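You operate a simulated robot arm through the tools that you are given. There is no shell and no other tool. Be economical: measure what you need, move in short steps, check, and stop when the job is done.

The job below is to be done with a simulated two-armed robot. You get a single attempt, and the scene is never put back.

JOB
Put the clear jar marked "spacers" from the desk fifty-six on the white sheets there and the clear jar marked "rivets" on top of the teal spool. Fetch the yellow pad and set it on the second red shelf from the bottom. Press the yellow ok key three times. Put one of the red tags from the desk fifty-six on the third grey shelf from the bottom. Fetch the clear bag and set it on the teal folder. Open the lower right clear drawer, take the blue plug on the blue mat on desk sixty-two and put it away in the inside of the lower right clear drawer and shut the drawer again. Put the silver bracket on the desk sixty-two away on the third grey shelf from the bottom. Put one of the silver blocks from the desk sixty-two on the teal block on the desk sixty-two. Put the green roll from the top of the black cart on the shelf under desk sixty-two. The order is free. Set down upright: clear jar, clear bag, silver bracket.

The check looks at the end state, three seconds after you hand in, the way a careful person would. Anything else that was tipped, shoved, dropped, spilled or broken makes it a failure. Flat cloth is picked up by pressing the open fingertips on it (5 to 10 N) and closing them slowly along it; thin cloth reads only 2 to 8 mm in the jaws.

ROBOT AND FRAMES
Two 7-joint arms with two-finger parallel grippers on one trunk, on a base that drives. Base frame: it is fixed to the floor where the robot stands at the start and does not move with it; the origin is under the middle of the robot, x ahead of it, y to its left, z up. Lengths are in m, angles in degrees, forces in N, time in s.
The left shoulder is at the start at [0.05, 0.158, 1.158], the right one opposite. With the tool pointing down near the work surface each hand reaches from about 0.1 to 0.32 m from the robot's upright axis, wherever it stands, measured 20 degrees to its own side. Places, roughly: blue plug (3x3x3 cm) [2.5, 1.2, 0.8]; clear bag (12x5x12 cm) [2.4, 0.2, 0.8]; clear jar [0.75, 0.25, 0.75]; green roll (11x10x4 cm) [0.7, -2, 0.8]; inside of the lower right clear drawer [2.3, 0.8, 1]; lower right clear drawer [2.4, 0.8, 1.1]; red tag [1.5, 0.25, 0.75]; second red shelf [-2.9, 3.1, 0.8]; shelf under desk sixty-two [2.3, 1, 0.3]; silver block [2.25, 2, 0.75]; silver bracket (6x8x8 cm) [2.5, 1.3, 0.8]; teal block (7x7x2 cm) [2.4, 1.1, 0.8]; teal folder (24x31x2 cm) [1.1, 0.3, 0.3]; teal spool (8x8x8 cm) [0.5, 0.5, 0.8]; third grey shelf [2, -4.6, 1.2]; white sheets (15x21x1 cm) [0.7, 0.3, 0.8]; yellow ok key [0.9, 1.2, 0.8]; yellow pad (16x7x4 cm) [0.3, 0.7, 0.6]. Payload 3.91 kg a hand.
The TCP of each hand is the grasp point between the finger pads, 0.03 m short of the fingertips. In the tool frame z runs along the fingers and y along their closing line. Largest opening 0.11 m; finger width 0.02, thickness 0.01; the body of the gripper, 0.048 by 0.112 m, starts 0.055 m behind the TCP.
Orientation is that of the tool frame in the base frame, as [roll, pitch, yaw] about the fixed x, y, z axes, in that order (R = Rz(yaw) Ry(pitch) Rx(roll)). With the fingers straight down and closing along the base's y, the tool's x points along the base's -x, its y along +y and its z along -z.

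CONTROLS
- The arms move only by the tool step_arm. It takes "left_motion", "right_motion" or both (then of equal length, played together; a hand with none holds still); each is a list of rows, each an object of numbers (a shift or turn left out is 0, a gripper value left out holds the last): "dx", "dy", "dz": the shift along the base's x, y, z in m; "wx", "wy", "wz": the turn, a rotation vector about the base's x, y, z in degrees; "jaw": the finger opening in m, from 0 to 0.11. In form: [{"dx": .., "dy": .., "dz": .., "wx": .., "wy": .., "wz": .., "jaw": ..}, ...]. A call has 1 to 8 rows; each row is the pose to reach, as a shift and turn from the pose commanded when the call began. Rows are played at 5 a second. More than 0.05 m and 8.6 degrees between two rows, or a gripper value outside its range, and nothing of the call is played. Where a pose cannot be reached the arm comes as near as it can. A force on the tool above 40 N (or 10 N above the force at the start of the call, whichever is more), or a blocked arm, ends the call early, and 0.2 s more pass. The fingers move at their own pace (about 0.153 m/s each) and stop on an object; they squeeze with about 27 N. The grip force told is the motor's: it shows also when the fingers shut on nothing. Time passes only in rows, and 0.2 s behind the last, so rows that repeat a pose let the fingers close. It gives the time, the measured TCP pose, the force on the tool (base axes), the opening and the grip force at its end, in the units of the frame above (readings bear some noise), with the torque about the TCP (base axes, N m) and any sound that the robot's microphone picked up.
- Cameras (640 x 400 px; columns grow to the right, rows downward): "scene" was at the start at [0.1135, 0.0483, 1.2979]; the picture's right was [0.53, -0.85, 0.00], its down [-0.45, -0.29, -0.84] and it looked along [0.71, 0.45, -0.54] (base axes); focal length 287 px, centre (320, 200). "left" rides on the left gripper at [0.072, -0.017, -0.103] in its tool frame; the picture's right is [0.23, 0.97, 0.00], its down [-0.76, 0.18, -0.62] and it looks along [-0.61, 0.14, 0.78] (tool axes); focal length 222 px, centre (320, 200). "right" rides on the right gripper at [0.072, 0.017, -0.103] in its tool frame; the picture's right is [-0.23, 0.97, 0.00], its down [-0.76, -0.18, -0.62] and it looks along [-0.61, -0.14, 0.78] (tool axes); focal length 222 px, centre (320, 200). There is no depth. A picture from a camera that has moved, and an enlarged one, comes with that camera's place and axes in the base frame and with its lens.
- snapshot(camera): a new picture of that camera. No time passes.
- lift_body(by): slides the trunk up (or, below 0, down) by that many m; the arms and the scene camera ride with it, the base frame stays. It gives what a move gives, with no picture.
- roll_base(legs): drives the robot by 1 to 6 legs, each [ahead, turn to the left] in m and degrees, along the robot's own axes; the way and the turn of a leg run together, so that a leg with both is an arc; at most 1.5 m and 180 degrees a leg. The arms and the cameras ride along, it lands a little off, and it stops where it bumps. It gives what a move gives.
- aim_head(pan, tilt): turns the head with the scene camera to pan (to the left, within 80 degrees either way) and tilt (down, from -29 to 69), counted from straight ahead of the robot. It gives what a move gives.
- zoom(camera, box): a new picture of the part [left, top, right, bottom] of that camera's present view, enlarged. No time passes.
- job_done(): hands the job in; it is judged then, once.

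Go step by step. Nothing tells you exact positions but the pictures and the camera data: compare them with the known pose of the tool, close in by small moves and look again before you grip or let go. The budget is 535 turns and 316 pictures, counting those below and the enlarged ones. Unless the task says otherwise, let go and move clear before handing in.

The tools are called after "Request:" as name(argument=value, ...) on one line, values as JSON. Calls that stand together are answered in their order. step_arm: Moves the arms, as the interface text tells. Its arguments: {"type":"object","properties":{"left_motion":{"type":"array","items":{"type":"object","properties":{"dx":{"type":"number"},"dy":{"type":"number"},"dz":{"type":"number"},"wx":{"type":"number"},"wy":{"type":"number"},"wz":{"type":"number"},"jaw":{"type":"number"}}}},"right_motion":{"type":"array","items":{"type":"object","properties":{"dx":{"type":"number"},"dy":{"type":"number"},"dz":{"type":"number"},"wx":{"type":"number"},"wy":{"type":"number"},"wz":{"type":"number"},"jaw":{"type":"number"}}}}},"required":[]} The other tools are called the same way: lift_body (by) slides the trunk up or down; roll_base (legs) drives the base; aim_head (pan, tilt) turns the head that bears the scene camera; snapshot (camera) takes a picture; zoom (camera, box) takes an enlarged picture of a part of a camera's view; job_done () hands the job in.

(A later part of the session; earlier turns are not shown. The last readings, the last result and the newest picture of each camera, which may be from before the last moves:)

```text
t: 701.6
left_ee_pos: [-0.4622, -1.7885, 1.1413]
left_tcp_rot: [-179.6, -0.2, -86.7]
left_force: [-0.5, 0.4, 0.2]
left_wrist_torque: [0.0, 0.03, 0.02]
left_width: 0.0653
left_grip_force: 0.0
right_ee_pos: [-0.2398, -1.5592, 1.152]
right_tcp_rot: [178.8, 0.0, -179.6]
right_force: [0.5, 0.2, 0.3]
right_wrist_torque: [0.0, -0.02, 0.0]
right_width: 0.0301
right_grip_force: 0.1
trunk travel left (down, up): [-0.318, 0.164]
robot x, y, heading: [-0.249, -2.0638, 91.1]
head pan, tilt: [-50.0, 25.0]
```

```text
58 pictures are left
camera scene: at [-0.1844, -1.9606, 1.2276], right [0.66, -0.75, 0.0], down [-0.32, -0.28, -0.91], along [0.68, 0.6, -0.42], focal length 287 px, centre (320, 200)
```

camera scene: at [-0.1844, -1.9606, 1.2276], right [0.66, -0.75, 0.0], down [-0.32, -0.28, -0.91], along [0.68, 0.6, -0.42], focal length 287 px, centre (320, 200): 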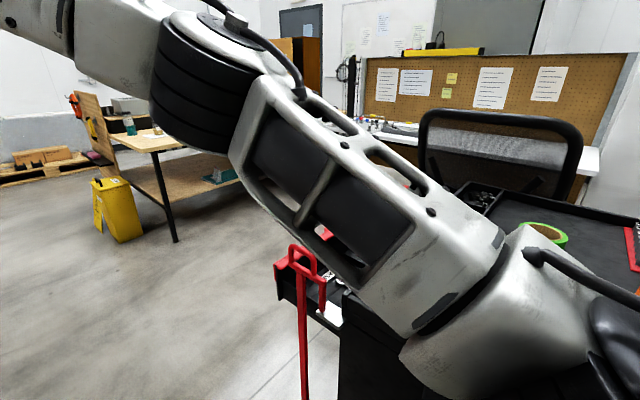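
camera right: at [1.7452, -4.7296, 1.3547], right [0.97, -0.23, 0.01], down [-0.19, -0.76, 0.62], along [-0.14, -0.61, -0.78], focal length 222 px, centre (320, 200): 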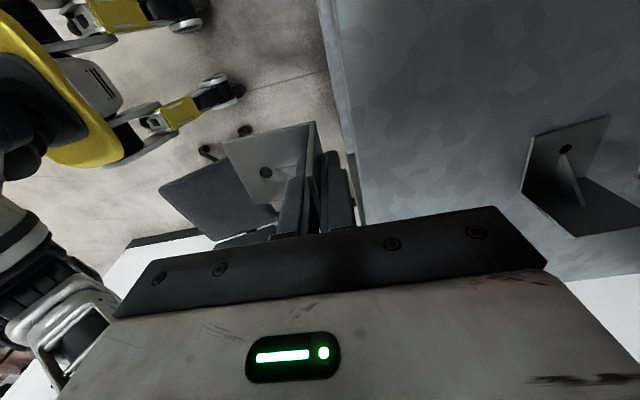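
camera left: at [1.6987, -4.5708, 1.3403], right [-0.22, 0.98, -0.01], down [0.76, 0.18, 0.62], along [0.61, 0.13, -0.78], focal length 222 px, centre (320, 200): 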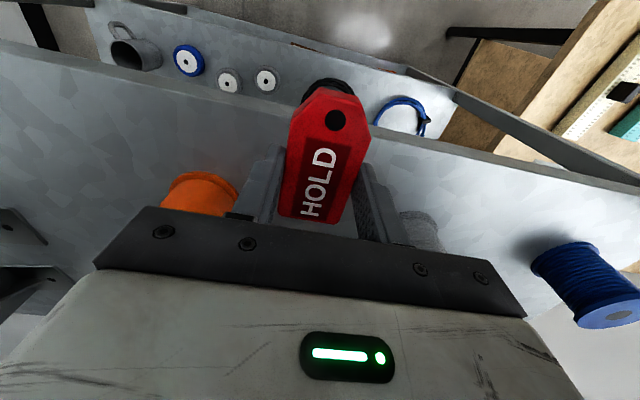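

Request:
roll_base(legs=[[0, -91]])

Request:
aim_head(pan=0, tilt=30)

Request:
snapshot(camera="scene")

```text
t: 705.9
left_ee_pos: [0.0294, -1.86, 1.1408]
left_tcp_rot: [-179.7, -0.1, -178.5]
left_force: [0.0, 0.0, 0.1]
left_wrist_torque: [-0.01, -0.02, 0.01]
left_width: 0.0651
left_grip_force: 0.1
right_ee_pos: [0.2503, -2.0878, 1.152]
right_tcp_rot: [178.8, -0.2, 88.6]
right_force: [0.4, 0.4, 0.2]
right_wrist_torque: [-0.01, 0.02, 0.01]
right_width: 0.0297
right_grip_force: 0.0
trunk travel left (down, up): [-0.318, 0.164]
robot x, y, heading: [-0.2504, -2.0616, -0.8]
head pan, tilt: [-50.0, 25.0]
```

```text
t: 707.1
left_ee_pos: [0.0301, -1.8591, 1.1397]
left_tcp_rot: [-179.6, -0.1, -178.6]
left_force: [-0.1, 0.2, -0.3]
left_wrist_torque: [0.02, 0.0, -0.01]
left_width: 0.065
left_grip_force: 0.1
right_ee_pos: [0.2513, -2.0885, 1.1526]
right_tcp_rot: [178.8, -0.1, 88.5]
right_force: [-0.3, 0.0, -0.2]
right_wrist_torque: [0.01, -0.02, -0.01]
right_width: 0.0299
right_grip_force: 0.1
trunk travel left (down, up): [-0.318, 0.164]
robot x, y, heading: [-0.2513, -2.0606, -1.0]
head pan, tilt: [0.0, 30.0]
```

```text
57 pictures are left
camera scene: at [-0.1225, -2.0628, 1.2197], right [-0.01, -1.0, 0.0], down [-0.5, 0.01, -0.87], along [0.87, -0.01, -0.5], focal length 287 px, centre (320, 200)
```

scene: 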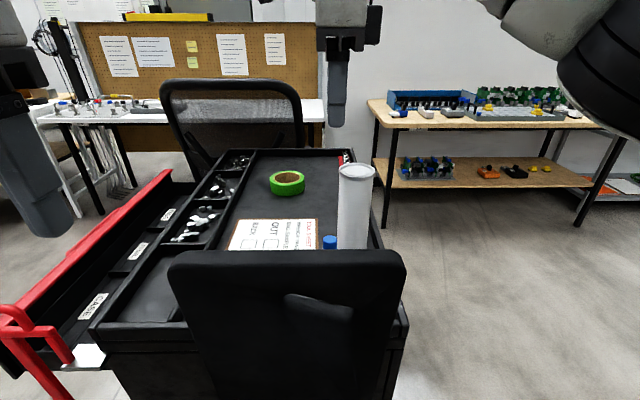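

The cart's drawers are open on its north side and a chair is east, so I approach the roll (≈0.62, −1.98) from the south.

Request:
roll_base(legs=[[0, -89], [0.75, 0], [0, 90], [1.02, 0], [0, 90]])

Request:
aim_head(pan=10, tilt=30)

Request:
snapshot(camera="scene")

```text
t: 727.6
left_ee_pos: [0.5854, -2.5152, 1.1403]
left_tcp_rot: [-179.5, -0.1, -86.2]
left_force: [-0.3, 0.5, 0.3]
left_wrist_torque: [0.02, 0.0, -0.01]
left_width: 0.0652
left_grip_force: 0.0
right_ee_pos: [0.8057, -2.2857, 1.153]
right_tcp_rot: [178.7, -0.1, -179.1]
right_force: [-0.3, 0.8, -0.2]
right_wrist_torque: [-0.01, -0.01, 0.0]
right_width: 0.03
right_grip_force: 0.0
trunk travel left (down, up): [-0.318, 0.164]
robot x, y, heading: [0.8014, -2.7817, 91.8]
head pan, tilt: [0.0, 30.0]
```

```text
t: 728.3
left_ee_pos: [0.5857, -2.5163, 1.1408]
left_tcp_rot: [-179.6, -0.1, -86.2]
left_force: [-0.4, 0.0, -0.6]
left_wrist_torque: [0.0, -0.03, 0.01]
left_width: 0.0651
left_grip_force: 0.1
right_ee_pos: [0.8049, -2.2844, 1.1509]
right_tcp_rot: [178.8, -0.3, -178.9]
right_force: [0.5, -0.1, 0.8]
right_wrist_torque: [0.01, -0.01, -0.01]
right_width: 0.0299
right_grip_force: 0.1
trunk travel left (down, up): [-0.318, 0.164]
robot x, y, heading: [0.8024, -2.7849, 91.7]
head pan, tilt: [10.0, 30.0]
```

```text
56 pictures are left
camera scene: at [0.7778, -2.6584, 1.2197], right [0.98, 0.2, 0.0], down [0.1, -0.49, -0.87], along [-0.18, 0.85, -0.5], focal length 287 px, centre (320, 200)
```

scene: 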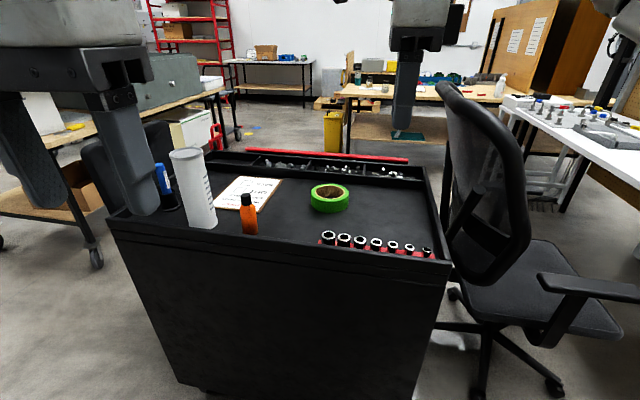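

Request:
zoom(camera="scene", box=[230, 140, 430, 270])

```text
3.08 times, centred on (330, 205) of scene
camera zoom: at [0.7778, -2.6584, 1.2197], right [0.98, 0.2, 0.0], down [0.1, -0.49, -0.87], along [-0.18, 0.85, -0.5], focal length 884 px, centre (289, 185)
```

zoom: 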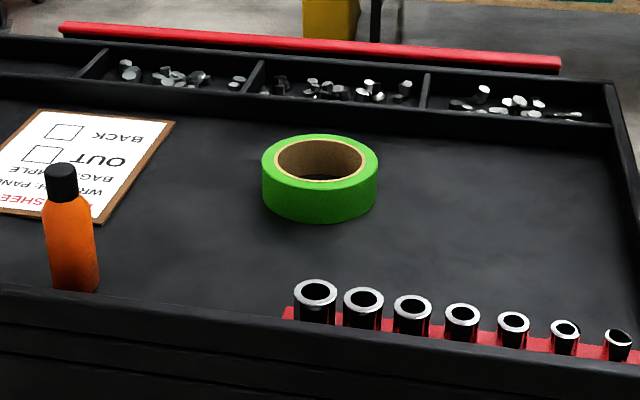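

The roll is a ring (≈10 cm outside, 8 cm hole) at (0.66, −1.972), top ≈0.845. I'll pinch its near wall with the right hand, one finger in the hole. I shift the base left and forward.

Request:
roll_base(legs=[[0, 88], [0.15, 0], [0, -90], [0.25, 0]])

Request:
snapshot(camera="right")

```text
t: 738.6
left_ee_pos: [0.4446, -2.2585, 1.1402]
left_tcp_rot: [-179.6, 0.0, -87.7]
left_force: [0.5, 0.2, 0.5]
left_wrist_torque: [0.01, 0.01, 0.04]
left_width: 0.0649
left_grip_force: 0.1
right_ee_pos: [0.6722, -2.0347, 1.1519]
right_tcp_rot: [178.8, -0.1, 179.5]
right_force: [0.1, 0.3, 0.1]
right_wrist_torque: [0.01, 0.0, -0.01]
right_width: 0.0301
right_grip_force: 0.0
trunk travel left (down, up): [-0.318, 0.164]
robot x, y, heading: [0.6494, -2.5321, 90.2]
head pan, tilt: [10.0, 30.0]
```

```text
54 pictures are left
camera right: at [0.5984, -2.0182, 1.2555], right [0.24, 0.97, 0.02], down [0.76, -0.2, 0.62], along [0.6, -0.13, -0.79], focal length 222 px, centre (320, 200)
```

right: 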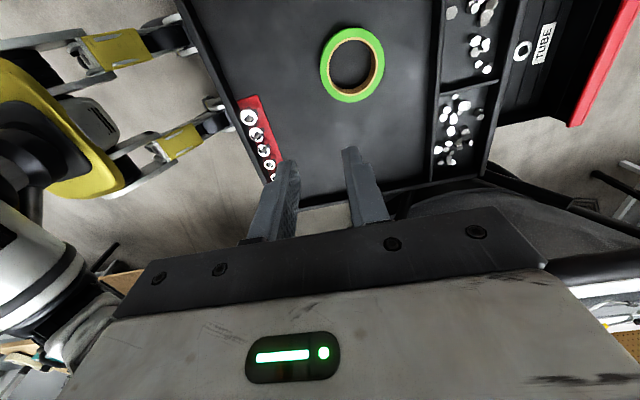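

Request:
step_arm(right_motion=[{"dx": -0.007, "dy": 0.008, "dz": -0.05}, {"dx": -0.014, "dy": 0.0165, "dz": -0.095}, {"dx": -0.014, "dy": 0.0165, "dz": -0.14}, {"dx": -0.014, "dy": 0.0165, "dz": -0.185}, {"dx": -0.014, "dy": 0.0165, "dz": -0.23}, {"dx": -0.014, "dy": 0.0165, "dz": -0.255}])

Request:
snapshot(camera="right")

Request:
zoom(camera="scene", box=[230, 100, 450, 270])

```text
refused: row 1 steps farther than a row can; nothing moved
```

```text
53 pictures are left
camera right: at [0.5984, -2.0182, 1.2555], right [0.24, 0.97, 0.02], down [0.76, -0.2, 0.62], along [0.6, -0.13, -0.79], focal length 222 px, centre (320, 200)
```

right: 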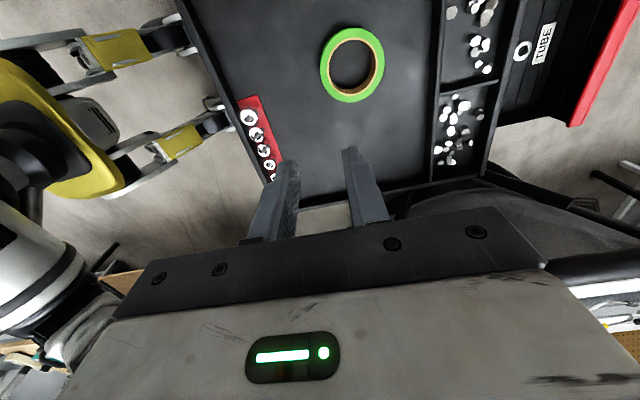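

```text
2.35 times, centred on (340, 185) of scene
camera zoom: at [0.6342, -2.4069, 1.2196], right [0.98, 0.18, 0.0], down [0.09, -0.49, -0.87], along [-0.15, 0.85, -0.5], focal length 676 px, centre (273, 235)
```

zoom: 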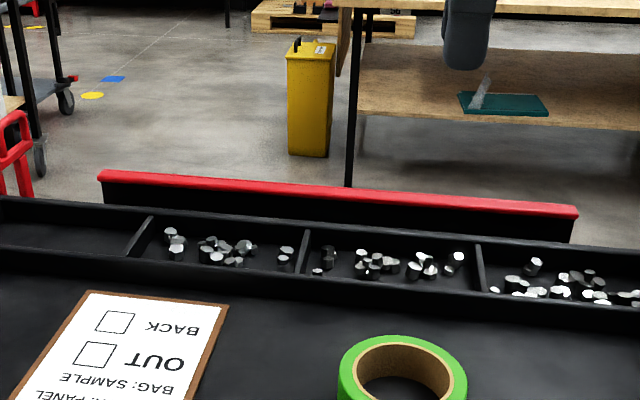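

Request:
step_arm(right_motion=[{"dx": -0.007, "dy": 0.008, "dz": -0.04}, {"dx": -0.014, "dy": 0.0165, "dz": -0.08}, {"dx": -0.014, "dy": 0.0165, "dz": -0.12}, {"dx": -0.014, "dy": 0.0165, "dz": -0.16}, {"dx": -0.014, "dy": 0.0165, "dz": -0.2}, {"dx": -0.014, "dy": 0.0165, "dz": -0.24}])

Request:
snapshot(camera="right")

Request:
zoom(camera="scene", box=[370, 100, 450, 160])

```text
t: 740.0
left_ee_pos: [0.4463, -2.26, 1.1406]
left_tcp_rot: [-179.6, -0.1, -87.7]
left_force: [0.1, -0.4, 1.0]
left_wrist_torque: [0.0, 0.0, 0.05]
left_width: 0.0649
left_grip_force: 0.1
right_ee_pos: [0.6561, -2.0184, 0.9121]
right_tcp_rot: [178.8, -0.2, 179.5]
right_force: [-0.5, -0.1, -0.4]
right_wrist_torque: [0.01, -0.02, 0.03]
right_width: 0.0302
right_grip_force: 0.1
trunk travel left (down, up): [-0.318, 0.164]
robot x, y, heading: [0.6508, -2.5404, 90.3]
head pan, tilt: [10.0, 30.0]
```

```text
51 pictures are left
camera right: at [0.5826, -2.0017, 1.0158], right [0.24, 0.97, 0.02], down [0.76, -0.2, 0.62], along [0.6, -0.13, -0.79], focal length 222 px, centre (320, 200)
```

right: 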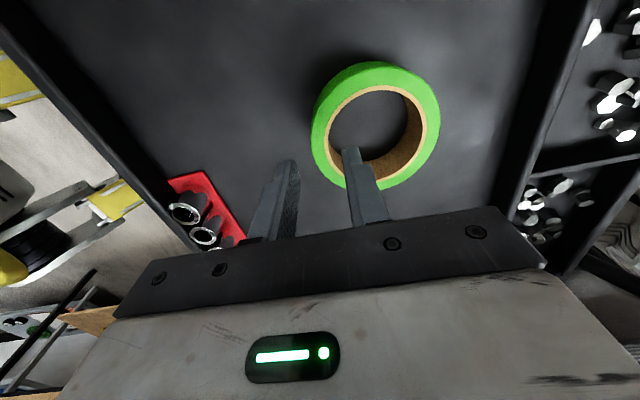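

```text
6.67 times, centred on (410, 130) of scene
camera zoom: at [0.6342, -2.4072, 1.2197], right [0.98, 0.18, 0.0], down [0.09, -0.49, -0.87], along [-0.15, 0.85, -0.5], focal length 1915 px, centre (-280, 667)
```

zoom: 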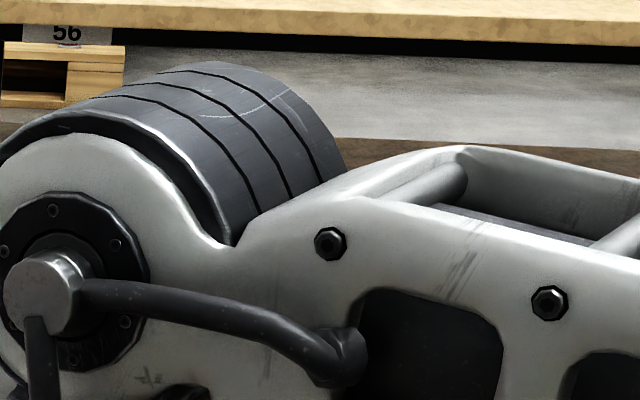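

Request:
step_arm(right_motion=[{"dx": -0.009, "dy": 0.003, "dz": -0.03}, {"dx": -0.009, "dy": 0.003, "dz": -0.055}, {"dx": -0.009, "dy": 0.003, "dz": -0.07}])

Request:
snapshot(camera="right")

```text
t: 740.6
left_ee_pos: [0.4465, -2.2598, 1.1406]
left_tcp_rot: [-179.6, -0.1, -87.8]
left_force: [0.2, 0.1, 0.7]
left_wrist_torque: [-0.03, -0.04, 0.01]
left_width: 0.0649
left_grip_force: 0.1
right_ee_pos: [0.6462, -2.0148, 0.8744]
right_tcp_rot: [177.7, -0.9, 179.6]
right_force: [3.0, -4.8, 16.4]
right_wrist_torque: [0.02, 0.07, -0.01]
right_width: 0.0276
right_grip_force: 0.1
trunk travel left (down, up): [-0.318, 0.164]
robot x, y, heading: [0.653, -2.5376, 90.3]
head pan, tilt: [10.0, 30.0]
stopped in row 3 (right hand): the force on the tool passed its limit at 54 N (the readings are from after the stop); the commanded pose is now the measured one
```

```text
49 pictures are left
camera right: at [0.5739, -1.9996, 0.9795], right [0.24, 0.97, 0.03], down [0.77, -0.21, 0.61], along [0.59, -0.12, -0.8], focal length 222 px, centre (320, 200)
```

right: 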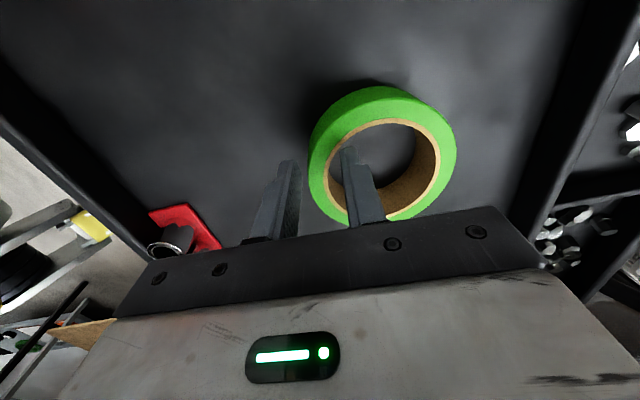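

A finger met something at the ring's top. I test whether the hole is really open by probing its centre with closed fingers.

Request:
step_arm(right_motion=[{"dz": 0.03, "jaw": 0.0}, {"dz": 0.04, "dy": 0.025, "jaw": 0.0}, {"dz": 0.04, "dy": 0.046}, {"dz": 0.02, "dy": 0.046}, {"dz": 0.0, "dy": 0.046}, {"dz": -0.015, "dy": 0.046}, {"dz": -0.025, "dy": 0.046}])

```text
t: 742.2
left_ee_pos: [0.4474, -2.2599, 1.1397]
left_tcp_rot: [-179.6, -0.1, -87.7]
left_force: [-0.4, 0.2, 0.1]
left_wrist_torque: [0.01, -0.02, 0.01]
left_width: 0.0649
left_grip_force: 0.1
right_ee_pos: [0.6469, -1.9688, 0.8452]
right_tcp_rot: [177.9, -0.6, 179.5]
right_force: [0.2, -0.4, 0.6]
right_wrist_torque: [-0.03, -0.01, 0.0]
right_width: 0.0
right_grip_force: 27.0
trunk travel left (down, up): [-0.318, 0.164]
robot x, y, heading: [0.6533, -2.5372, 90.2]
head pan, tilt: [10.0, 30.0]
```

The hole is open. I retry with a wider jaw (0.06) straddling the near wall.

Request:
step_arm(right_motion=[{"dz": 0.03}, {"dz": 0.06, "jaw": 0.06}, {"dz": 0.06, "dy": -0.025, "jaw": 0.06}, {"dz": 0.06, "dy": -0.046}, {"dz": 0.03, "dy": -0.046}, {"dz": 0.01, "dy": -0.046}, {"dz": -0.002, "dy": -0.046}])

Request:
step_arm(right_motion=[{"jaw": 0.03}, {"jaw": 0.01}, {"jaw": 0.0}, {"jaw": 0.0}])

Request:
snapshot(camera="right")

```text
t: 743.8
left_ee_pos: [0.4456, -2.2592, 1.14]
left_tcp_rot: [-179.6, -0.2, -87.7]
left_force: [-0.2, 0.7, 0.3]
left_wrist_torque: [-0.06, 0.02, 0.01]
left_width: 0.0651
left_grip_force: 0.0
right_ee_pos: [0.6472, -2.0159, 0.8432]
right_tcp_rot: [177.9, -0.6, 179.5]
right_force: [-0.2, -0.3, -0.2]
right_wrist_torque: [-0.02, 0.01, -0.02]
right_width: 0.0604
right_grip_force: 0.1
trunk travel left (down, up): [-0.318, 0.164]
robot x, y, heading: [0.655, -2.5369, 90.2]
head pan, tilt: [10.0, 30.0]
```

```text
t: 744.8
left_ee_pos: [0.4452, -2.2596, 1.1397]
left_tcp_rot: [-179.6, -0.1, -87.6]
left_force: [-0.3, 0.5, 0.3]
left_wrist_torque: [-0.01, 0.03, 0.0]
left_width: 0.0652
left_grip_force: 0.0
right_ee_pos: [0.6473, -2.0158, 0.8439]
right_tcp_rot: [178.0, -0.6, 179.4]
right_force: [0.7, 0.3, -0.7]
right_wrist_torque: [-0.05, 0.03, 0.01]
right_width: 0.013
right_grip_force: 27.4
trunk travel left (down, up): [-0.318, 0.164]
robot x, y, heading: [0.6552, -2.5327, 90.0]
head pan, tilt: [10.0, 30.0]
```

```text
48 pictures are left
camera right: at [0.5753, -2.0001, 0.9478], right [0.24, 0.97, 0.03], down [0.77, -0.21, 0.61], along [0.6, -0.12, -0.79], focal length 222 px, centre (320, 200)
```

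right: 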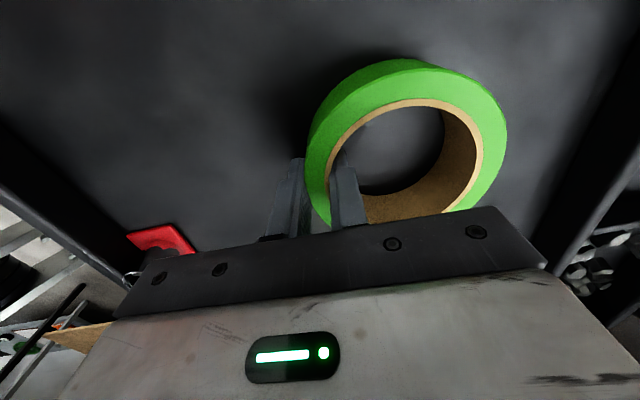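

Ring wall pinched. I lift it clear, tuck it in, and start back toward desk 62, checking the bag on the way.

Request:
step_arm(right_motion=[{"dz": 0.04}, {"dz": 0.08}, {"dz": 0.12}, {"dz": 0.16}, {"dz": 0.2}, {"dz": 0.24}, {"dz": 0.26, "dy": -0.03}, {"dz": 0.26, "dy": -0.06}])

Request:
roll_base(legs=[[-0.3, 0], [0, 90], [0.85, 0], [0, -90], [1.2, 0], [0.75, 0]])

Request:
aim_head(pan=-50, tilt=20)

Request:
snapshot(camera="right")

Request:
zoom(camera="scene", box=[160, 120, 480, 320])

```text
t: 746.6
left_ee_pos: [0.4473, -2.2606, 1.14]
left_tcp_rot: [-179.5, -0.1, -87.8]
left_force: [0.2, -0.1, -0.6]
left_wrist_torque: [-0.01, 0.04, -0.01]
left_width: 0.0649
left_grip_force: 0.1
right_ee_pos: [0.6437, -2.074, 1.1063]
right_tcp_rot: [178.1, -0.6, 179.4]
right_force: [1.1, -0.8, -0.4]
right_wrist_torque: [0.0, 0.0, 0.02]
right_width: 0.0125
right_grip_force: 26.7
trunk travel left (down, up): [-0.318, 0.164]
robot x, y, heading: [0.652, -2.5352, 90.3]
head pan, tilt: [10.0, 30.0]
```

```text
t: 769.5
left_ee_pos: [-0.3903, -0.6017, 1.1405]
left_tcp_rot: [-179.6, -0.1, -87.2]
left_force: [-0.3, 0.7, -0.7]
left_wrist_torque: [-0.03, 0.01, 0.02]
left_width: 0.065
left_grip_force: 0.0
right_ee_pos: [-0.1953, -0.4145, 1.1058]
right_tcp_rot: [178.1, -0.6, -180.0]
right_force: [0.2, 0.3, -1.0]
right_wrist_torque: [-0.03, -0.01, 0.04]
right_width: 0.0117
right_grip_force: 26.6
trunk travel left (down, up): [-0.318, 0.164]
robot x, y, heading: [-0.1782, -0.8793, 91.1]
head pan, tilt: [10.0, 30.0]
```

```text
t: 770.8
left_ee_pos: [-0.3908, -0.6015, 1.1399]
left_tcp_rot: [-179.6, -0.2, -87.2]
left_force: [-0.3, -0.6, 0.0]
left_wrist_torque: [-0.02, 0.0, 0.01]
left_width: 0.0649
left_grip_force: 0.1
right_ee_pos: [-0.1946, -0.415, 1.1058]
right_tcp_rot: [177.9, -0.6, -180.0]
right_force: [0.5, -0.4, -1.1]
right_wrist_torque: [-0.02, 0.0, 0.0]
right_width: 0.0115
right_grip_force: 27.2
trunk travel left (down, up): [-0.318, 0.164]
robot x, y, heading: [-0.1809, -0.8758, 90.4]
head pan, tilt: [-50.0, 20.0]
```

```text
47 pictures are left
camera right: at [-0.2673, -0.3999, 1.2106], right [0.23, 0.97, 0.03], down [0.77, -0.2, 0.61], along [0.6, -0.11, -0.79], focal length 222 px, centre (320, 200)
```

right: 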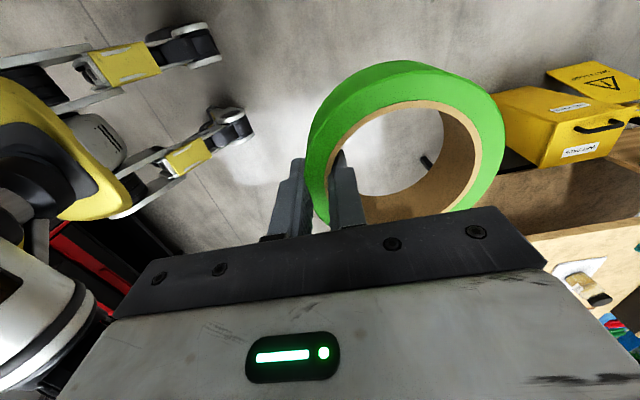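

```text
2.00 times, centred on (320, 220) of scene
camera zoom: at [-0.1141, -0.7753, 1.2357], right [0.65, -0.76, 0.0], down [-0.26, -0.22, -0.94], along [0.71, 0.61, -0.34], focal length 574 px, centre (320, 160)
```

zoom: 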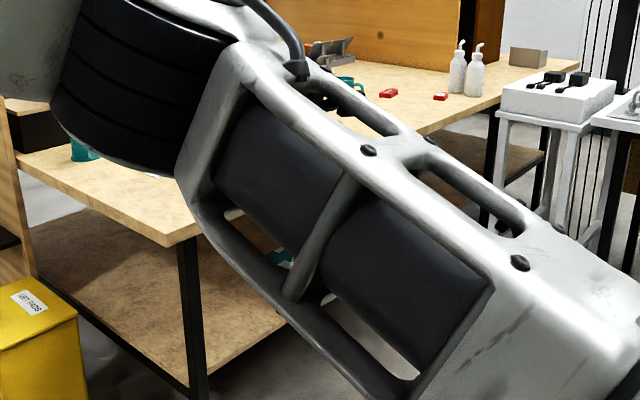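

Request:
roll_base(legs=[[0, -50]])

Request:
aim_head(pan=0, tilt=20)

Request:
zoom(camera="scene", box=[260, 160, 460, 290])

```text
t: 773.5
left_ee_pos: [-0.0996, -0.541, 1.1396]
left_tcp_rot: [-179.6, -0.1, -138.3]
left_force: [0.4, 0.1, 0.1]
left_wrist_torque: [0.03, -0.05, -0.02]
left_width: 0.0651
left_grip_force: 0.0
right_ee_pos: [0.1705, -0.5761, 1.1068]
right_tcp_rot: [178.0, -0.6, 128.9]
right_force: [-0.8, -0.8, -0.8]
right_wrist_torque: [0.0, 0.01, -0.01]
right_width: 0.0112
right_grip_force: 27.3
trunk travel left (down, up): [-0.318, 0.164]
robot x, y, heading: [-0.1825, -0.8795, 39.7]
head pan, tilt: [-50.0, 20.0]
```

```text
t: 774.7
left_ee_pos: [-0.0991, -0.5408, 1.1401]
left_tcp_rot: [-179.6, -0.2, -138.3]
left_force: [-0.8, 0.5, -0.3]
left_wrist_torque: [-0.02, -0.01, 0.0]
left_width: 0.0651
left_grip_force: 0.1
right_ee_pos: [0.169, -0.5763, 1.1052]
right_tcp_rot: [177.9, -0.6, 128.9]
right_force: [-0.3, 0.0, -0.9]
right_wrist_torque: [-0.02, 0.01, -0.01]
right_width: 0.0112
right_grip_force: 26.8
trunk travel left (down, up): [-0.318, 0.164]
robot x, y, heading: [-0.1824, -0.8788, 39.6]
head pan, tilt: [0.0, 20.0]
```

```text
3.08 times, centred on (360, 225) of scene
camera zoom: at [-0.0814, -0.7913, 1.2357], right [0.64, -0.77, 0.0], down [-0.26, -0.22, -0.94], along [0.72, 0.6, -0.34], focal length 884 px, centre (197, 123)
```

zoom: 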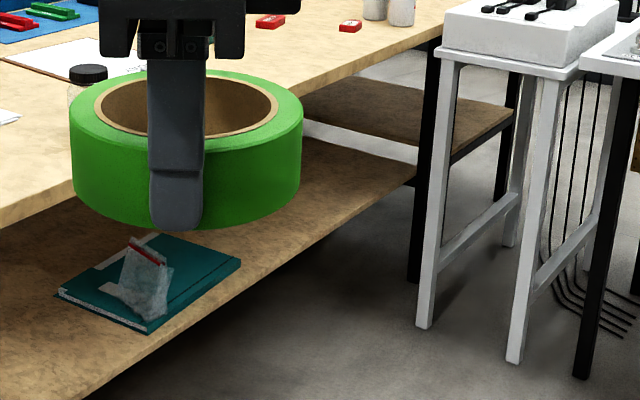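

The bag stands on the folder. I continue the trip around to desk 62 with the roll.

Request:
roll_base(legs=[[0, 63], [1.06, 0], [0, -12.5], [1.2, 0], [0.6, 0], [0, -90]])

Request:
roll_base(legs=[[1.5, 0], [0, 70], [0.85, 0], [0, -70]])

```text
t: 795.9
left_ee_pos: [-0.0903, 2.1304, 1.1396]
left_tcp_rot: [-179.6, -0.1, -177.8]
left_force: [0.1, 0.7, 0.0]
left_wrist_torque: [0.01, -0.02, 0.02]
left_width: 0.0647
left_grip_force: 0.2
right_ee_pos: [0.0952, 1.932, 1.1061]
right_tcp_rot: [178.1, -0.6, 89.4]
right_force: [0.4, 0.4, -0.5]
right_wrist_torque: [0.02, 0.06, 0.01]
right_width: 0.0109
right_grip_force: 27.1
trunk travel left (down, up): [-0.318, 0.164]
robot x, y, heading: [-0.3672, 1.9273, 0.4]
head pan, tilt: [0.0, 20.0]
```

```text
t: 813.6
left_ee_pos: [1.6866, 2.9703, 1.1411]
left_tcp_rot: [-179.7, -0.1, -176.3]
left_force: [0.1, 0.7, 0.5]
left_wrist_torque: [0.02, -0.03, 0.01]
left_width: 0.065
left_grip_force: 0.0
right_ee_pos: [1.8772, 2.7763, 1.1064]
right_tcp_rot: [178.0, -0.5, 90.8]
right_force: [0.2, 0.0, -0.8]
right_wrist_torque: [0.04, 0.06, 0.0]
right_width: 0.011
right_grip_force: 27.0
trunk travel left (down, up): [-0.318, 0.164]
robot x, y, heading: [1.4149, 2.7583, 1.6]
head pan, tilt: [0.0, 20.0]
```

Request:
roll_base(legs=[[0, -3], [1.0, 0], [0.97, 0], [0, -88.5], [1.0, 0], [0.95, 0]])

Request:
roll_base(legs=[[0, -90]])

Request:
aim_head(pan=-10, tilt=40)

Request:
snapshot(camera="scene")

```text
t: 837.0
left_ee_pos: [3.5876, 0.5568, 1.1412]
left_tcp_rot: [-179.6, -0.1, 91.6]
left_force: [-0.3, 0.4, 0.2]
left_wrist_torque: [-0.01, 0.0, -0.01]
left_width: 0.065
left_grip_force: 0.0
right_ee_pos: [3.3892, 0.3744, 1.107]
right_tcp_rot: [178.0, -0.6, -1.1]
right_force: [0.3, 0.1, -0.9]
right_wrist_torque: [0.03, 0.02, 0.0]
right_width: 0.0108
right_grip_force: 26.6
trunk travel left (down, up): [-0.318, 0.164]
robot x, y, heading: [3.3865, 0.8392, -90.1]
head pan, tilt: [0.0, 20.0]
```

```text
t: 841.3
left_ee_pos: [3.0988, 0.6415, 1.1403]
left_tcp_rot: [-179.4, 0.0, -0.2]
left_force: [-0.9, -0.2, 0.4]
left_wrist_torque: [0.02, 0.02, 0.03]
left_width: 0.0648
left_grip_force: 0.0
right_ee_pos: [2.9214, 0.8471, 1.1069]
right_tcp_rot: [177.9, -0.5, -93.0]
right_force: [0.0, -0.4, -0.4]
right_wrist_torque: [0.0, -0.03, -0.01]
right_width: 0.0108
right_grip_force: 27.3
trunk travel left (down, up): [-0.318, 0.164]
robot x, y, heading: [3.3851, 0.8386, 177.8]
head pan, tilt: [0.0, 20.0]
```

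```text
t: 842.1
left_ee_pos: [3.0982, 0.6424, 1.1408]
left_tcp_rot: [-179.5, -0.1, -0.2]
left_force: [-0.3, 0.3, -0.7]
left_wrist_torque: [-0.02, 0.03, 0.02]
left_width: 0.065
left_grip_force: 0.1
right_ee_pos: [2.9209, 0.8463, 1.1064]
right_tcp_rot: [177.9, -0.6, -93.0]
right_force: [-0.1, -1.1, -1.1]
right_wrist_torque: [-0.04, -0.03, 0.05]
right_width: 0.011
right_grip_force: 27.0
trunk travel left (down, up): [-0.318, 0.164]
robot x, y, heading: [3.385, 0.8361, 177.7]
head pan, tilt: [-10.0, 40.0]
```

```text
44 pictures are left
camera scene: at [3.2592, 0.8566, 1.2044], right [0.21, 0.98, 0.0], down [0.63, -0.14, -0.77], along [-0.75, 0.16, -0.64], focal length 287 px, centre (320, 200)
```

scene: 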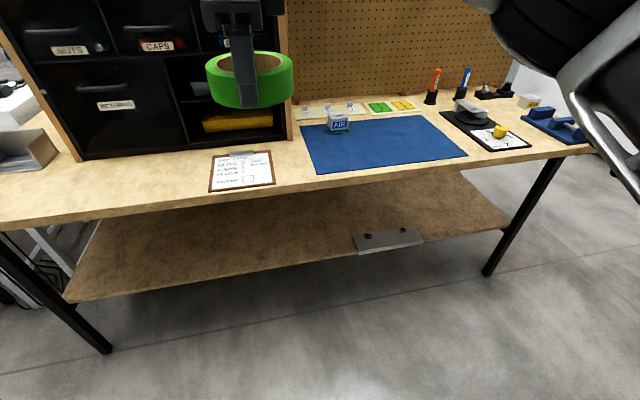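

I lower the trunk fully here in free space and test how low and where the right hand can go close to the body.

Request:
lift_body(by=-0.316)

Request:
step_arm(right_motion=[{"dx": 0.03, "dz": -0.03, "dy": 0.01}, {"dx": 0.06, "dz": -0.06, "dy": 0.02}, {"dx": 0.09, "dz": -0.09, "dy": 0.04}, {"dx": 0.12, "dz": -0.12, "dy": 0.06}, {"dx": 0.14, "dz": -0.16, "dy": 0.07}, {"dx": 0.15, "dz": -0.2, "dy": 0.08}, {"dx": 0.16, "dz": -0.24, "dy": 0.09}, {"dx": 0.16, "dz": -0.28, "dy": 0.1}])

Request:
step_arm(right_motion=[{"dz": -0.04}, {"dz": -0.08}, {"dz": -0.12}, {"dz": -0.16}])

Request:
aim_head(pan=-45, tilt=40)

Request:
snapshot(camera="scene")

```text
t: 845.2
left_ee_pos: [3.099, 0.6417, 0.8236]
left_tcp_rot: [-179.5, 0.0, -0.2]
left_force: [0.1, 0.0, -0.1]
left_wrist_torque: [0.02, -0.02, -0.02]
left_width: 0.0651
left_grip_force: 0.1
right_ee_pos: [2.9213, 0.8476, 0.7919]
right_tcp_rot: [177.9, -0.5, -93.0]
right_force: [0.3, -0.1, -1.2]
right_wrist_torque: [-0.01, -0.04, 0.03]
right_width: 0.011
right_grip_force: 26.8
trunk travel left (down, up): [-0.002, 0.48]
robot x, y, heading: [3.3869, 0.838, 177.9]
head pan, tilt: [-10.0, 40.0]
```

```text
t: 847.0
left_ee_pos: [3.0986, 0.6426, 0.825]
left_tcp_rot: [-179.5, 0.0, -0.2]
left_force: [0.4, -0.1, 0.7]
left_wrist_torque: [0.05, 0.04, 0.0]
left_width: 0.065
left_grip_force: 0.1
right_ee_pos: [3.0778, 0.9459, 0.5092]
right_tcp_rot: [177.9, -0.6, -93.0]
right_force: [0.0, 0.4, -0.9]
right_wrist_torque: [0.0, -0.04, 0.0]
right_width: 0.0111
right_grip_force: 27.1
trunk travel left (down, up): [-0.002, 0.48]
robot x, y, heading: [3.3836, 0.8358, 177.5]
head pan, tilt: [-10.0, 40.0]
```

```text
t: 848.0
left_ee_pos: [3.0992, 0.6416, 0.8239]
left_tcp_rot: [-179.6, 0.0, -0.3]
left_force: [-0.1, 0.6, 0.2]
left_wrist_torque: [0.0, 0.0, 0.05]
left_width: 0.0651
left_grip_force: 0.2
right_ee_pos: [3.0805, 0.9449, 0.3762]
right_tcp_rot: [177.9, -0.6, -92.7]
right_force: [4.3, 6.4, 18.8]
right_wrist_torque: [0.14, -1.05, 0.28]
right_width: 0.011
right_grip_force: 27.3
trunk travel left (down, up): [-0.002, 0.48]
robot x, y, heading: [3.3817, 0.8376, 177.9]
head pan, tilt: [-10.0, 40.0]
stopped in row 4 (right hand): the force on the tool passed its limit at 107 N (the readings are from after the stop); the commanded pose is now the measured one
```

```text
t: 849.0
left_ee_pos: [3.0997, 0.6426, 0.8239]
left_tcp_rot: [-179.5, 0.1, -0.1]
left_force: [0.2, -0.6, 0.6]
left_wrist_torque: [0.0, -0.01, 0.01]
left_width: 0.0652
left_grip_force: 0.0
right_ee_pos: [3.0791, 0.9452, 0.3748]
right_tcp_rot: [177.8, -0.6, -92.7]
right_force: [6.0, 9.6, 43.7]
right_wrist_torque: [0.46, -2.43, 0.4]
right_width: 0.0112
right_grip_force: 26.9
trunk travel left (down, up): [-0.002, 0.48]
robot x, y, heading: [3.3861, 0.8358, 177.8]
head pan, tilt: [-45.0, 40.0]
```

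```text
43 pictures are left
camera scene: at [3.2857, 0.9006, 0.8888], right [0.73, 0.68, 0.0], down [0.44, -0.47, -0.77], along [-0.52, 0.56, -0.64], focal length 287 px, centre (320, 200)
```

scene: 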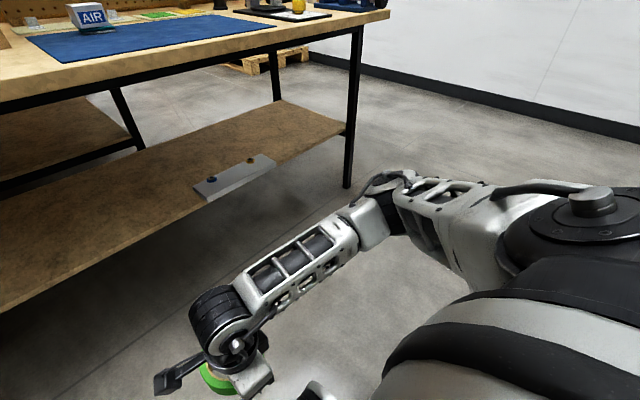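

The right elbow now hangs low — this posture works, but the hand touched my own base leg. I raise a little and extend forward.

Request:
step_arm(right_motion=[{"dz": 0.03}, {"dz": 0.06}, {"dz": 0.06, "dx": -0.04}, {"dz": 0.06, "dx": -0.08}, {"dz": 0.06, "dx": -0.12}, {"dz": 0.06, "dx": -0.16}])

Request:
snapshot(camera="scene")

Request:
snapshot(camera="right")

```text
t: 850.4
left_ee_pos: [3.0985, 0.641, 0.8245]
left_tcp_rot: [-179.4, -0.1, -0.2]
left_force: [0.3, 0.4, 0.4]
left_wrist_torque: [0.0, 0.0, 0.01]
left_width: 0.065
left_grip_force: 0.1
right_ee_pos: [2.9229, 0.9462, 0.432]
right_tcp_rot: [178.1, -0.6, -92.6]
right_force: [1.1, -0.7, -0.4]
right_wrist_torque: [-0.03, -0.05, 0.02]
right_width: 0.0111
right_grip_force: 27.1
trunk travel left (down, up): [-0.002, 0.48]
robot x, y, heading: [3.3847, 0.837, 177.6]
head pan, tilt: [-45.0, 40.0]
```

```text
42 pictures are left
camera scene: at [3.2847, 0.9011, 0.8883], right [0.73, 0.68, 0.0], down [0.44, -0.47, -0.77], along [-0.52, 0.56, -0.64], focal length 287 px, centre (320, 200)
```

scene: 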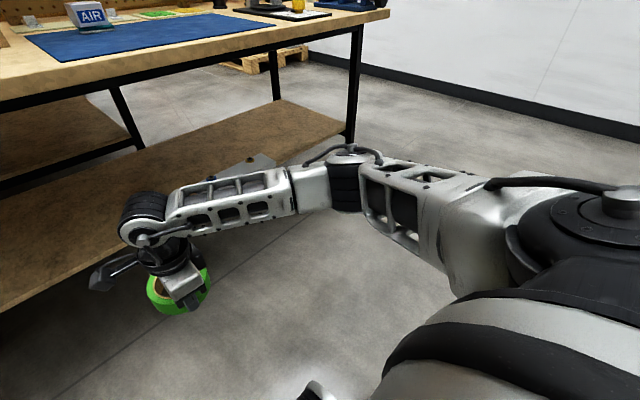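

```text
41 pictures are left
camera right: at [2.9049, 0.8777, 0.5357], right [-0.96, 0.27, 0.03], down [0.23, 0.76, 0.61], along [0.14, 0.59, -0.79], focal length 222 px, centre (320, 200)
```

right: 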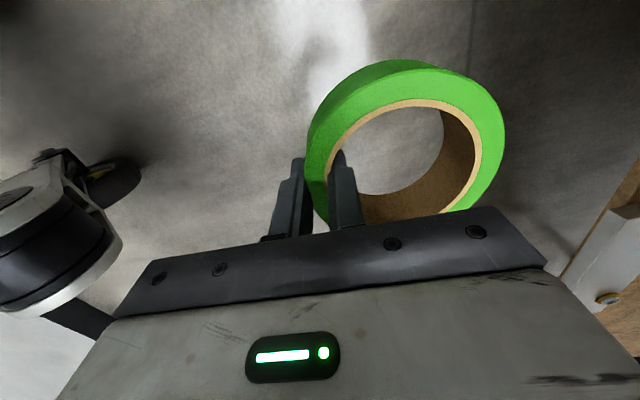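

Excellent: with the elbow low I can reach in. I extend a bit more, lower to z≈0.39 and roll forward under the desk.

Request:
step_arm(right_motion=[{"dx": -0.03, "dz": -0.02}, {"dx": -0.06, "dz": -0.04}])

Request:
roll_base(legs=[[0.2, 0]])

Request:
snapshot(camera="scene")

Request:
snapshot(camera="right")

```text
t: 851.0
left_ee_pos: [3.0979, 0.6424, 0.8241]
left_tcp_rot: [-179.6, -0.2, -0.3]
left_force: [-0.9, -0.1, 0.7]
left_wrist_torque: [-0.04, -0.01, -0.02]
left_width: 0.0649
left_grip_force: 0.0
right_ee_pos: [2.8607, 0.9452, 0.392]
right_tcp_rot: [177.9, -0.6, -92.7]
right_force: [0.0, 0.0, -0.5]
right_wrist_torque: [0.02, -0.03, 0.0]
right_width: 0.0111
right_grip_force: 27.2
trunk travel left (down, up): [-0.002, 0.48]
robot x, y, heading: [3.3815, 0.8381, 177.7]
head pan, tilt: [-45.0, 40.0]
```

```text
t: 852.6
left_ee_pos: [2.8946, 0.6483, 0.8238]
left_tcp_rot: [-179.6, 0.0, -0.1]
left_force: [1.0, -0.1, 0.9]
left_wrist_torque: [0.01, -0.03, -0.02]
left_width: 0.0649
left_grip_force: 0.1
right_ee_pos: [2.656, 0.9511, 0.3912]
right_tcp_rot: [178.0, -0.5, -92.6]
right_force: [0.6, -0.4, -1.3]
right_wrist_torque: [-0.01, -0.01, -0.01]
right_width: 0.0109
right_grip_force: 27.0
trunk travel left (down, up): [-0.002, 0.48]
robot x, y, heading: [3.179, 0.8453, 178.1]
head pan, tilt: [-45.0, 40.0]
```

```text
40 pictures are left
camera scene: at [3.0796, 0.9087, 0.8883], right [0.73, 0.68, 0.0], down [0.44, -0.47, -0.77], along [-0.52, 0.56, -0.64], focal length 287 px, centre (320, 200)
```

scene: 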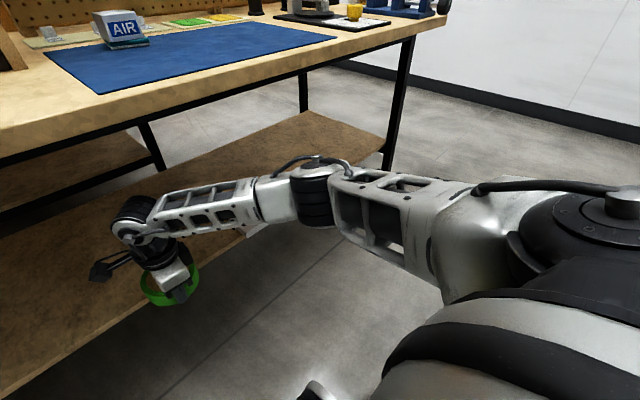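

```text
39 pictures are left
camera right: at [2.6384, 0.8822, 0.4951], right [-0.96, 0.27, 0.03], down [0.23, 0.76, 0.61], along [0.14, 0.59, -0.79], focal length 222 px, centre (320, 200)
```

right: 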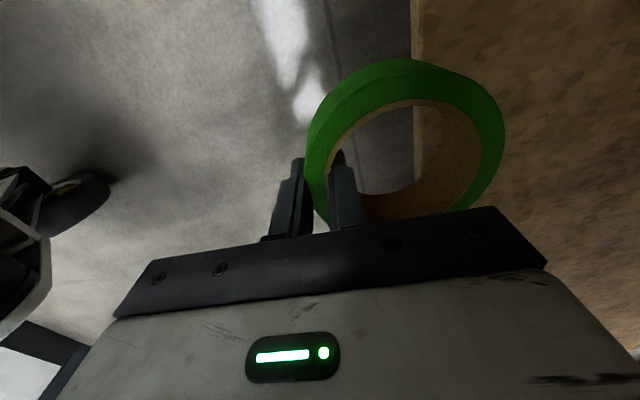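

Request:
roll_base(legs=[[0.14, 0]])

Request:
snapshot(camera="right")

Request:
snapshot(camera="scene")

```text
t: 853.9
left_ee_pos: [2.7575, 0.6558, 0.8256]
left_tcp_rot: [-179.6, -0.1, -0.4]
left_force: [-0.1, -0.1, -0.2]
left_wrist_torque: [-0.02, 0.01, -0.01]
left_width: 0.065
left_grip_force: 0.1
right_ee_pos: [2.5205, 0.9592, 0.3917]
right_tcp_rot: [178.0, -0.5, -92.8]
right_force: [0.9, -1.0, -0.9]
right_wrist_torque: [-0.01, -0.04, -0.03]
right_width: 0.0109
right_grip_force: 26.1
trunk travel left (down, up): [-0.002, 0.48]
robot x, y, heading: [3.0441, 0.8487, 177.5]
head pan, tilt: [-45.0, 40.0]
```

```text
38 pictures are left
camera right: at [2.5027, 0.8889, 0.4951], right [-0.96, 0.28, 0.03], down [0.24, 0.76, 0.61], along [0.14, 0.59, -0.79], focal length 222 px, centre (320, 200)
```

right: 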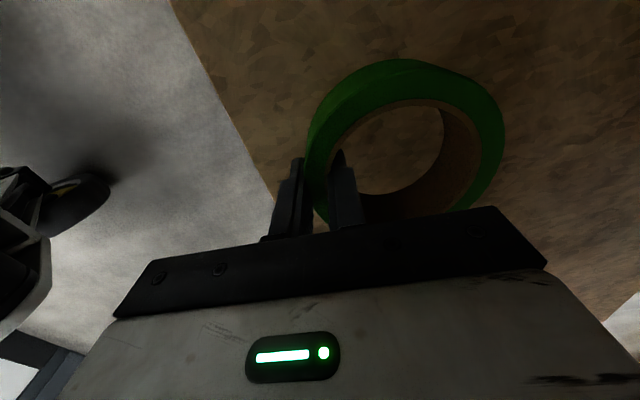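

```text
37 pictures are left
camera scene: at [2.944, 0.9143, 0.8883], right [0.73, 0.68, 0.0], down [0.44, -0.47, -0.77], along [-0.52, 0.56, -0.64], focal length 287 px, centre (320, 200)
```

scene: 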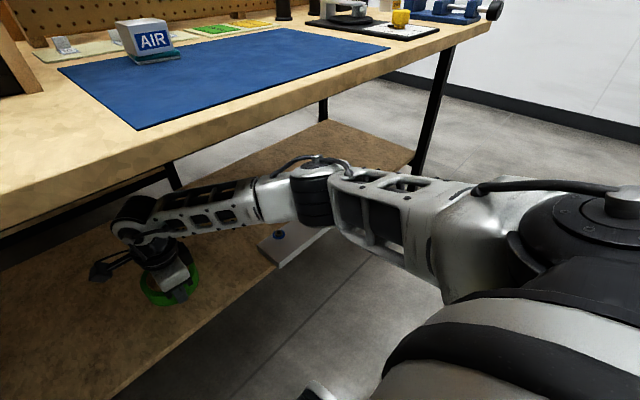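

The ring is fully over the shelf. I lower it to contact.

Request:
step_arm(right_motion=[{"dz": -0.015}, {"dz": -0.03}])

Request:
step_arm(right_motion=[{"dz": -0.004}, {"dz": -0.008}, {"dz": -0.012}])

```text
t: 854.5
left_ee_pos: [2.7587, 0.6553, 0.8246]
left_tcp_rot: [-179.6, 0.0, -0.4]
left_force: [0.2, -0.1, 0.0]
left_wrist_torque: [-0.01, -0.02, 0.0]
left_width: 0.0651
left_grip_force: 0.1
right_ee_pos: [2.5191, 0.9595, 0.3634]
right_tcp_rot: [177.8, -0.6, -92.9]
right_force: [5.1, 0.6, 18.1]
right_wrist_torque: [0.29, -0.35, -0.02]
right_width: 0.011
right_grip_force: 27.7
trunk travel left (down, up): [-0.002, 0.48]
robot x, y, heading: [3.0446, 0.8508, 177.5]
head pan, tilt: [-45.0, 40.0]
```

```text
t: 855.1
left_ee_pos: [2.7586, 0.6557, 0.8232]
left_tcp_rot: [-179.5, -0.1, -0.5]
left_force: [-0.8, 0.4, -0.6]
left_wrist_torque: [0.0, 0.05, 0.0]
left_width: 0.0651
left_grip_force: 0.1
right_ee_pos: [2.5185, 0.9581, 0.361]
right_tcp_rot: [178.0, -0.7, -92.9]
right_force: [10.0, 3.4, 19.8]
right_wrist_torque: [0.17, -0.58, 0.02]
right_width: 0.0111
right_grip_force: 26.3
trunk travel left (down, up): [-0.002, 0.48]
robot x, y, heading: [3.0474, 0.8492, 177.9]
head pan, tilt: [-45.0, 40.0]
stopped in row 2 (right hand): the force on the tool passed its limit at 46 N (the readings are from after the stop); the commanded pose is now the measured one
```

Contact. I open, rise just enough to clear the ring and back out.

Request:
step_arm(right_motion=[{"dz": 0.003}, {"dz": 0.003, "jaw": 0.03}, {"dz": 0.003, "jaw": 0.045}, {"dz": 0.003, "jaw": 0.045}, {"dz": 0.03}, {"dz": 0.055}])

Request:
snapshot(camera="right")

Request:
roll_base(legs=[[-0.4, 0]])

Request:
aim_head(pan=-10, tilt=30)

Request:
snapshot(camera="scene")

```text
t: 856.5
left_ee_pos: [2.7578, 0.6561, 0.8236]
left_tcp_rot: [-179.6, 0.0, -0.3]
left_force: [-0.7, -0.1, 0.1]
left_wrist_torque: [0.01, -0.04, 0.0]
left_width: 0.0649
left_grip_force: 0.0
right_ee_pos: [2.522, 0.9603, 0.412]
right_tcp_rot: [178.2, -0.6, -92.8]
right_force: [-1.5, 0.6, -0.3]
right_wrist_torque: [0.01, -0.01, 0.03]
right_width: 0.045
right_grip_force: 0.2
trunk travel left (down, up): [-0.002, 0.48]
robot x, y, heading: [3.0447, 0.8488, 177.7]
head pan, tilt: [-45.0, 40.0]
```

```text
36 pictures are left
camera right: at [2.5044, 0.8901, 0.5163], right [-0.96, 0.28, 0.03], down [0.24, 0.76, 0.61], along [0.15, 0.59, -0.79], focal length 222 px, centre (320, 200)
```

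right: 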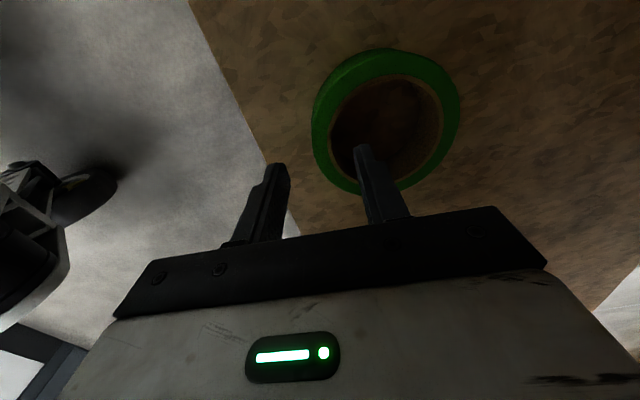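

```text
t: 859.0
left_ee_pos: [3.1542, 0.6394, 0.8241]
left_tcp_rot: [-179.7, -0.1, -0.1]
left_force: [0.0, -0.1, -0.1]
left_wrist_torque: [-0.02, 0.02, -0.01]
left_width: 0.0649
left_grip_force: 0.0
right_ee_pos: [2.9184, 0.9435, 0.4116]
right_tcp_rot: [178.0, -0.7, -92.6]
right_force: [-0.6, -0.1, 0.1]
right_wrist_torque: [0.05, -0.01, 0.02]
right_width: 0.0453
right_grip_force: 0.1
trunk travel left (down, up): [-0.002, 0.48]
robot x, y, heading: [3.4405, 0.8377, 177.8]
head pan, tilt: [-45.0, 40.0]
```

```text
t: 860.0
left_ee_pos: [3.1549, 0.6387, 0.8237]
left_tcp_rot: [-179.6, -0.1, -0.1]
left_force: [-0.3, -0.5, -0.1]
left_wrist_torque: [-0.03, -0.01, 0.01]
left_width: 0.065
left_grip_force: 0.1
right_ee_pos: [2.9173, 0.9422, 0.4129]
right_tcp_rot: [177.9, -0.8, -92.6]
right_force: [0.5, -0.8, 0.1]
right_wrist_torque: [-0.05, 0.01, -0.01]
right_width: 0.0453
right_grip_force: 0.0
trunk travel left (down, up): [-0.002, 0.48]
robot x, y, heading: [3.441, 0.837, 177.8]
head pan, tilt: [-10.0, 30.0]
```

```text
35 pictures are left
camera scene: at [3.3103, 0.8554, 0.9036], right [0.21, 0.98, 0.0], down [0.49, -0.11, -0.87], along [-0.85, 0.18, -0.5], focal length 287 px, centre (320, 200)
```

scene: 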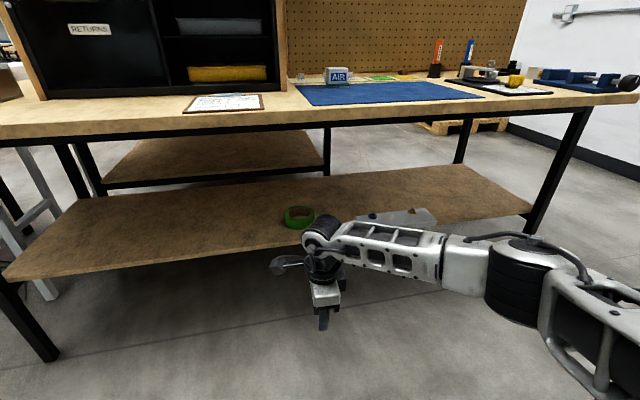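

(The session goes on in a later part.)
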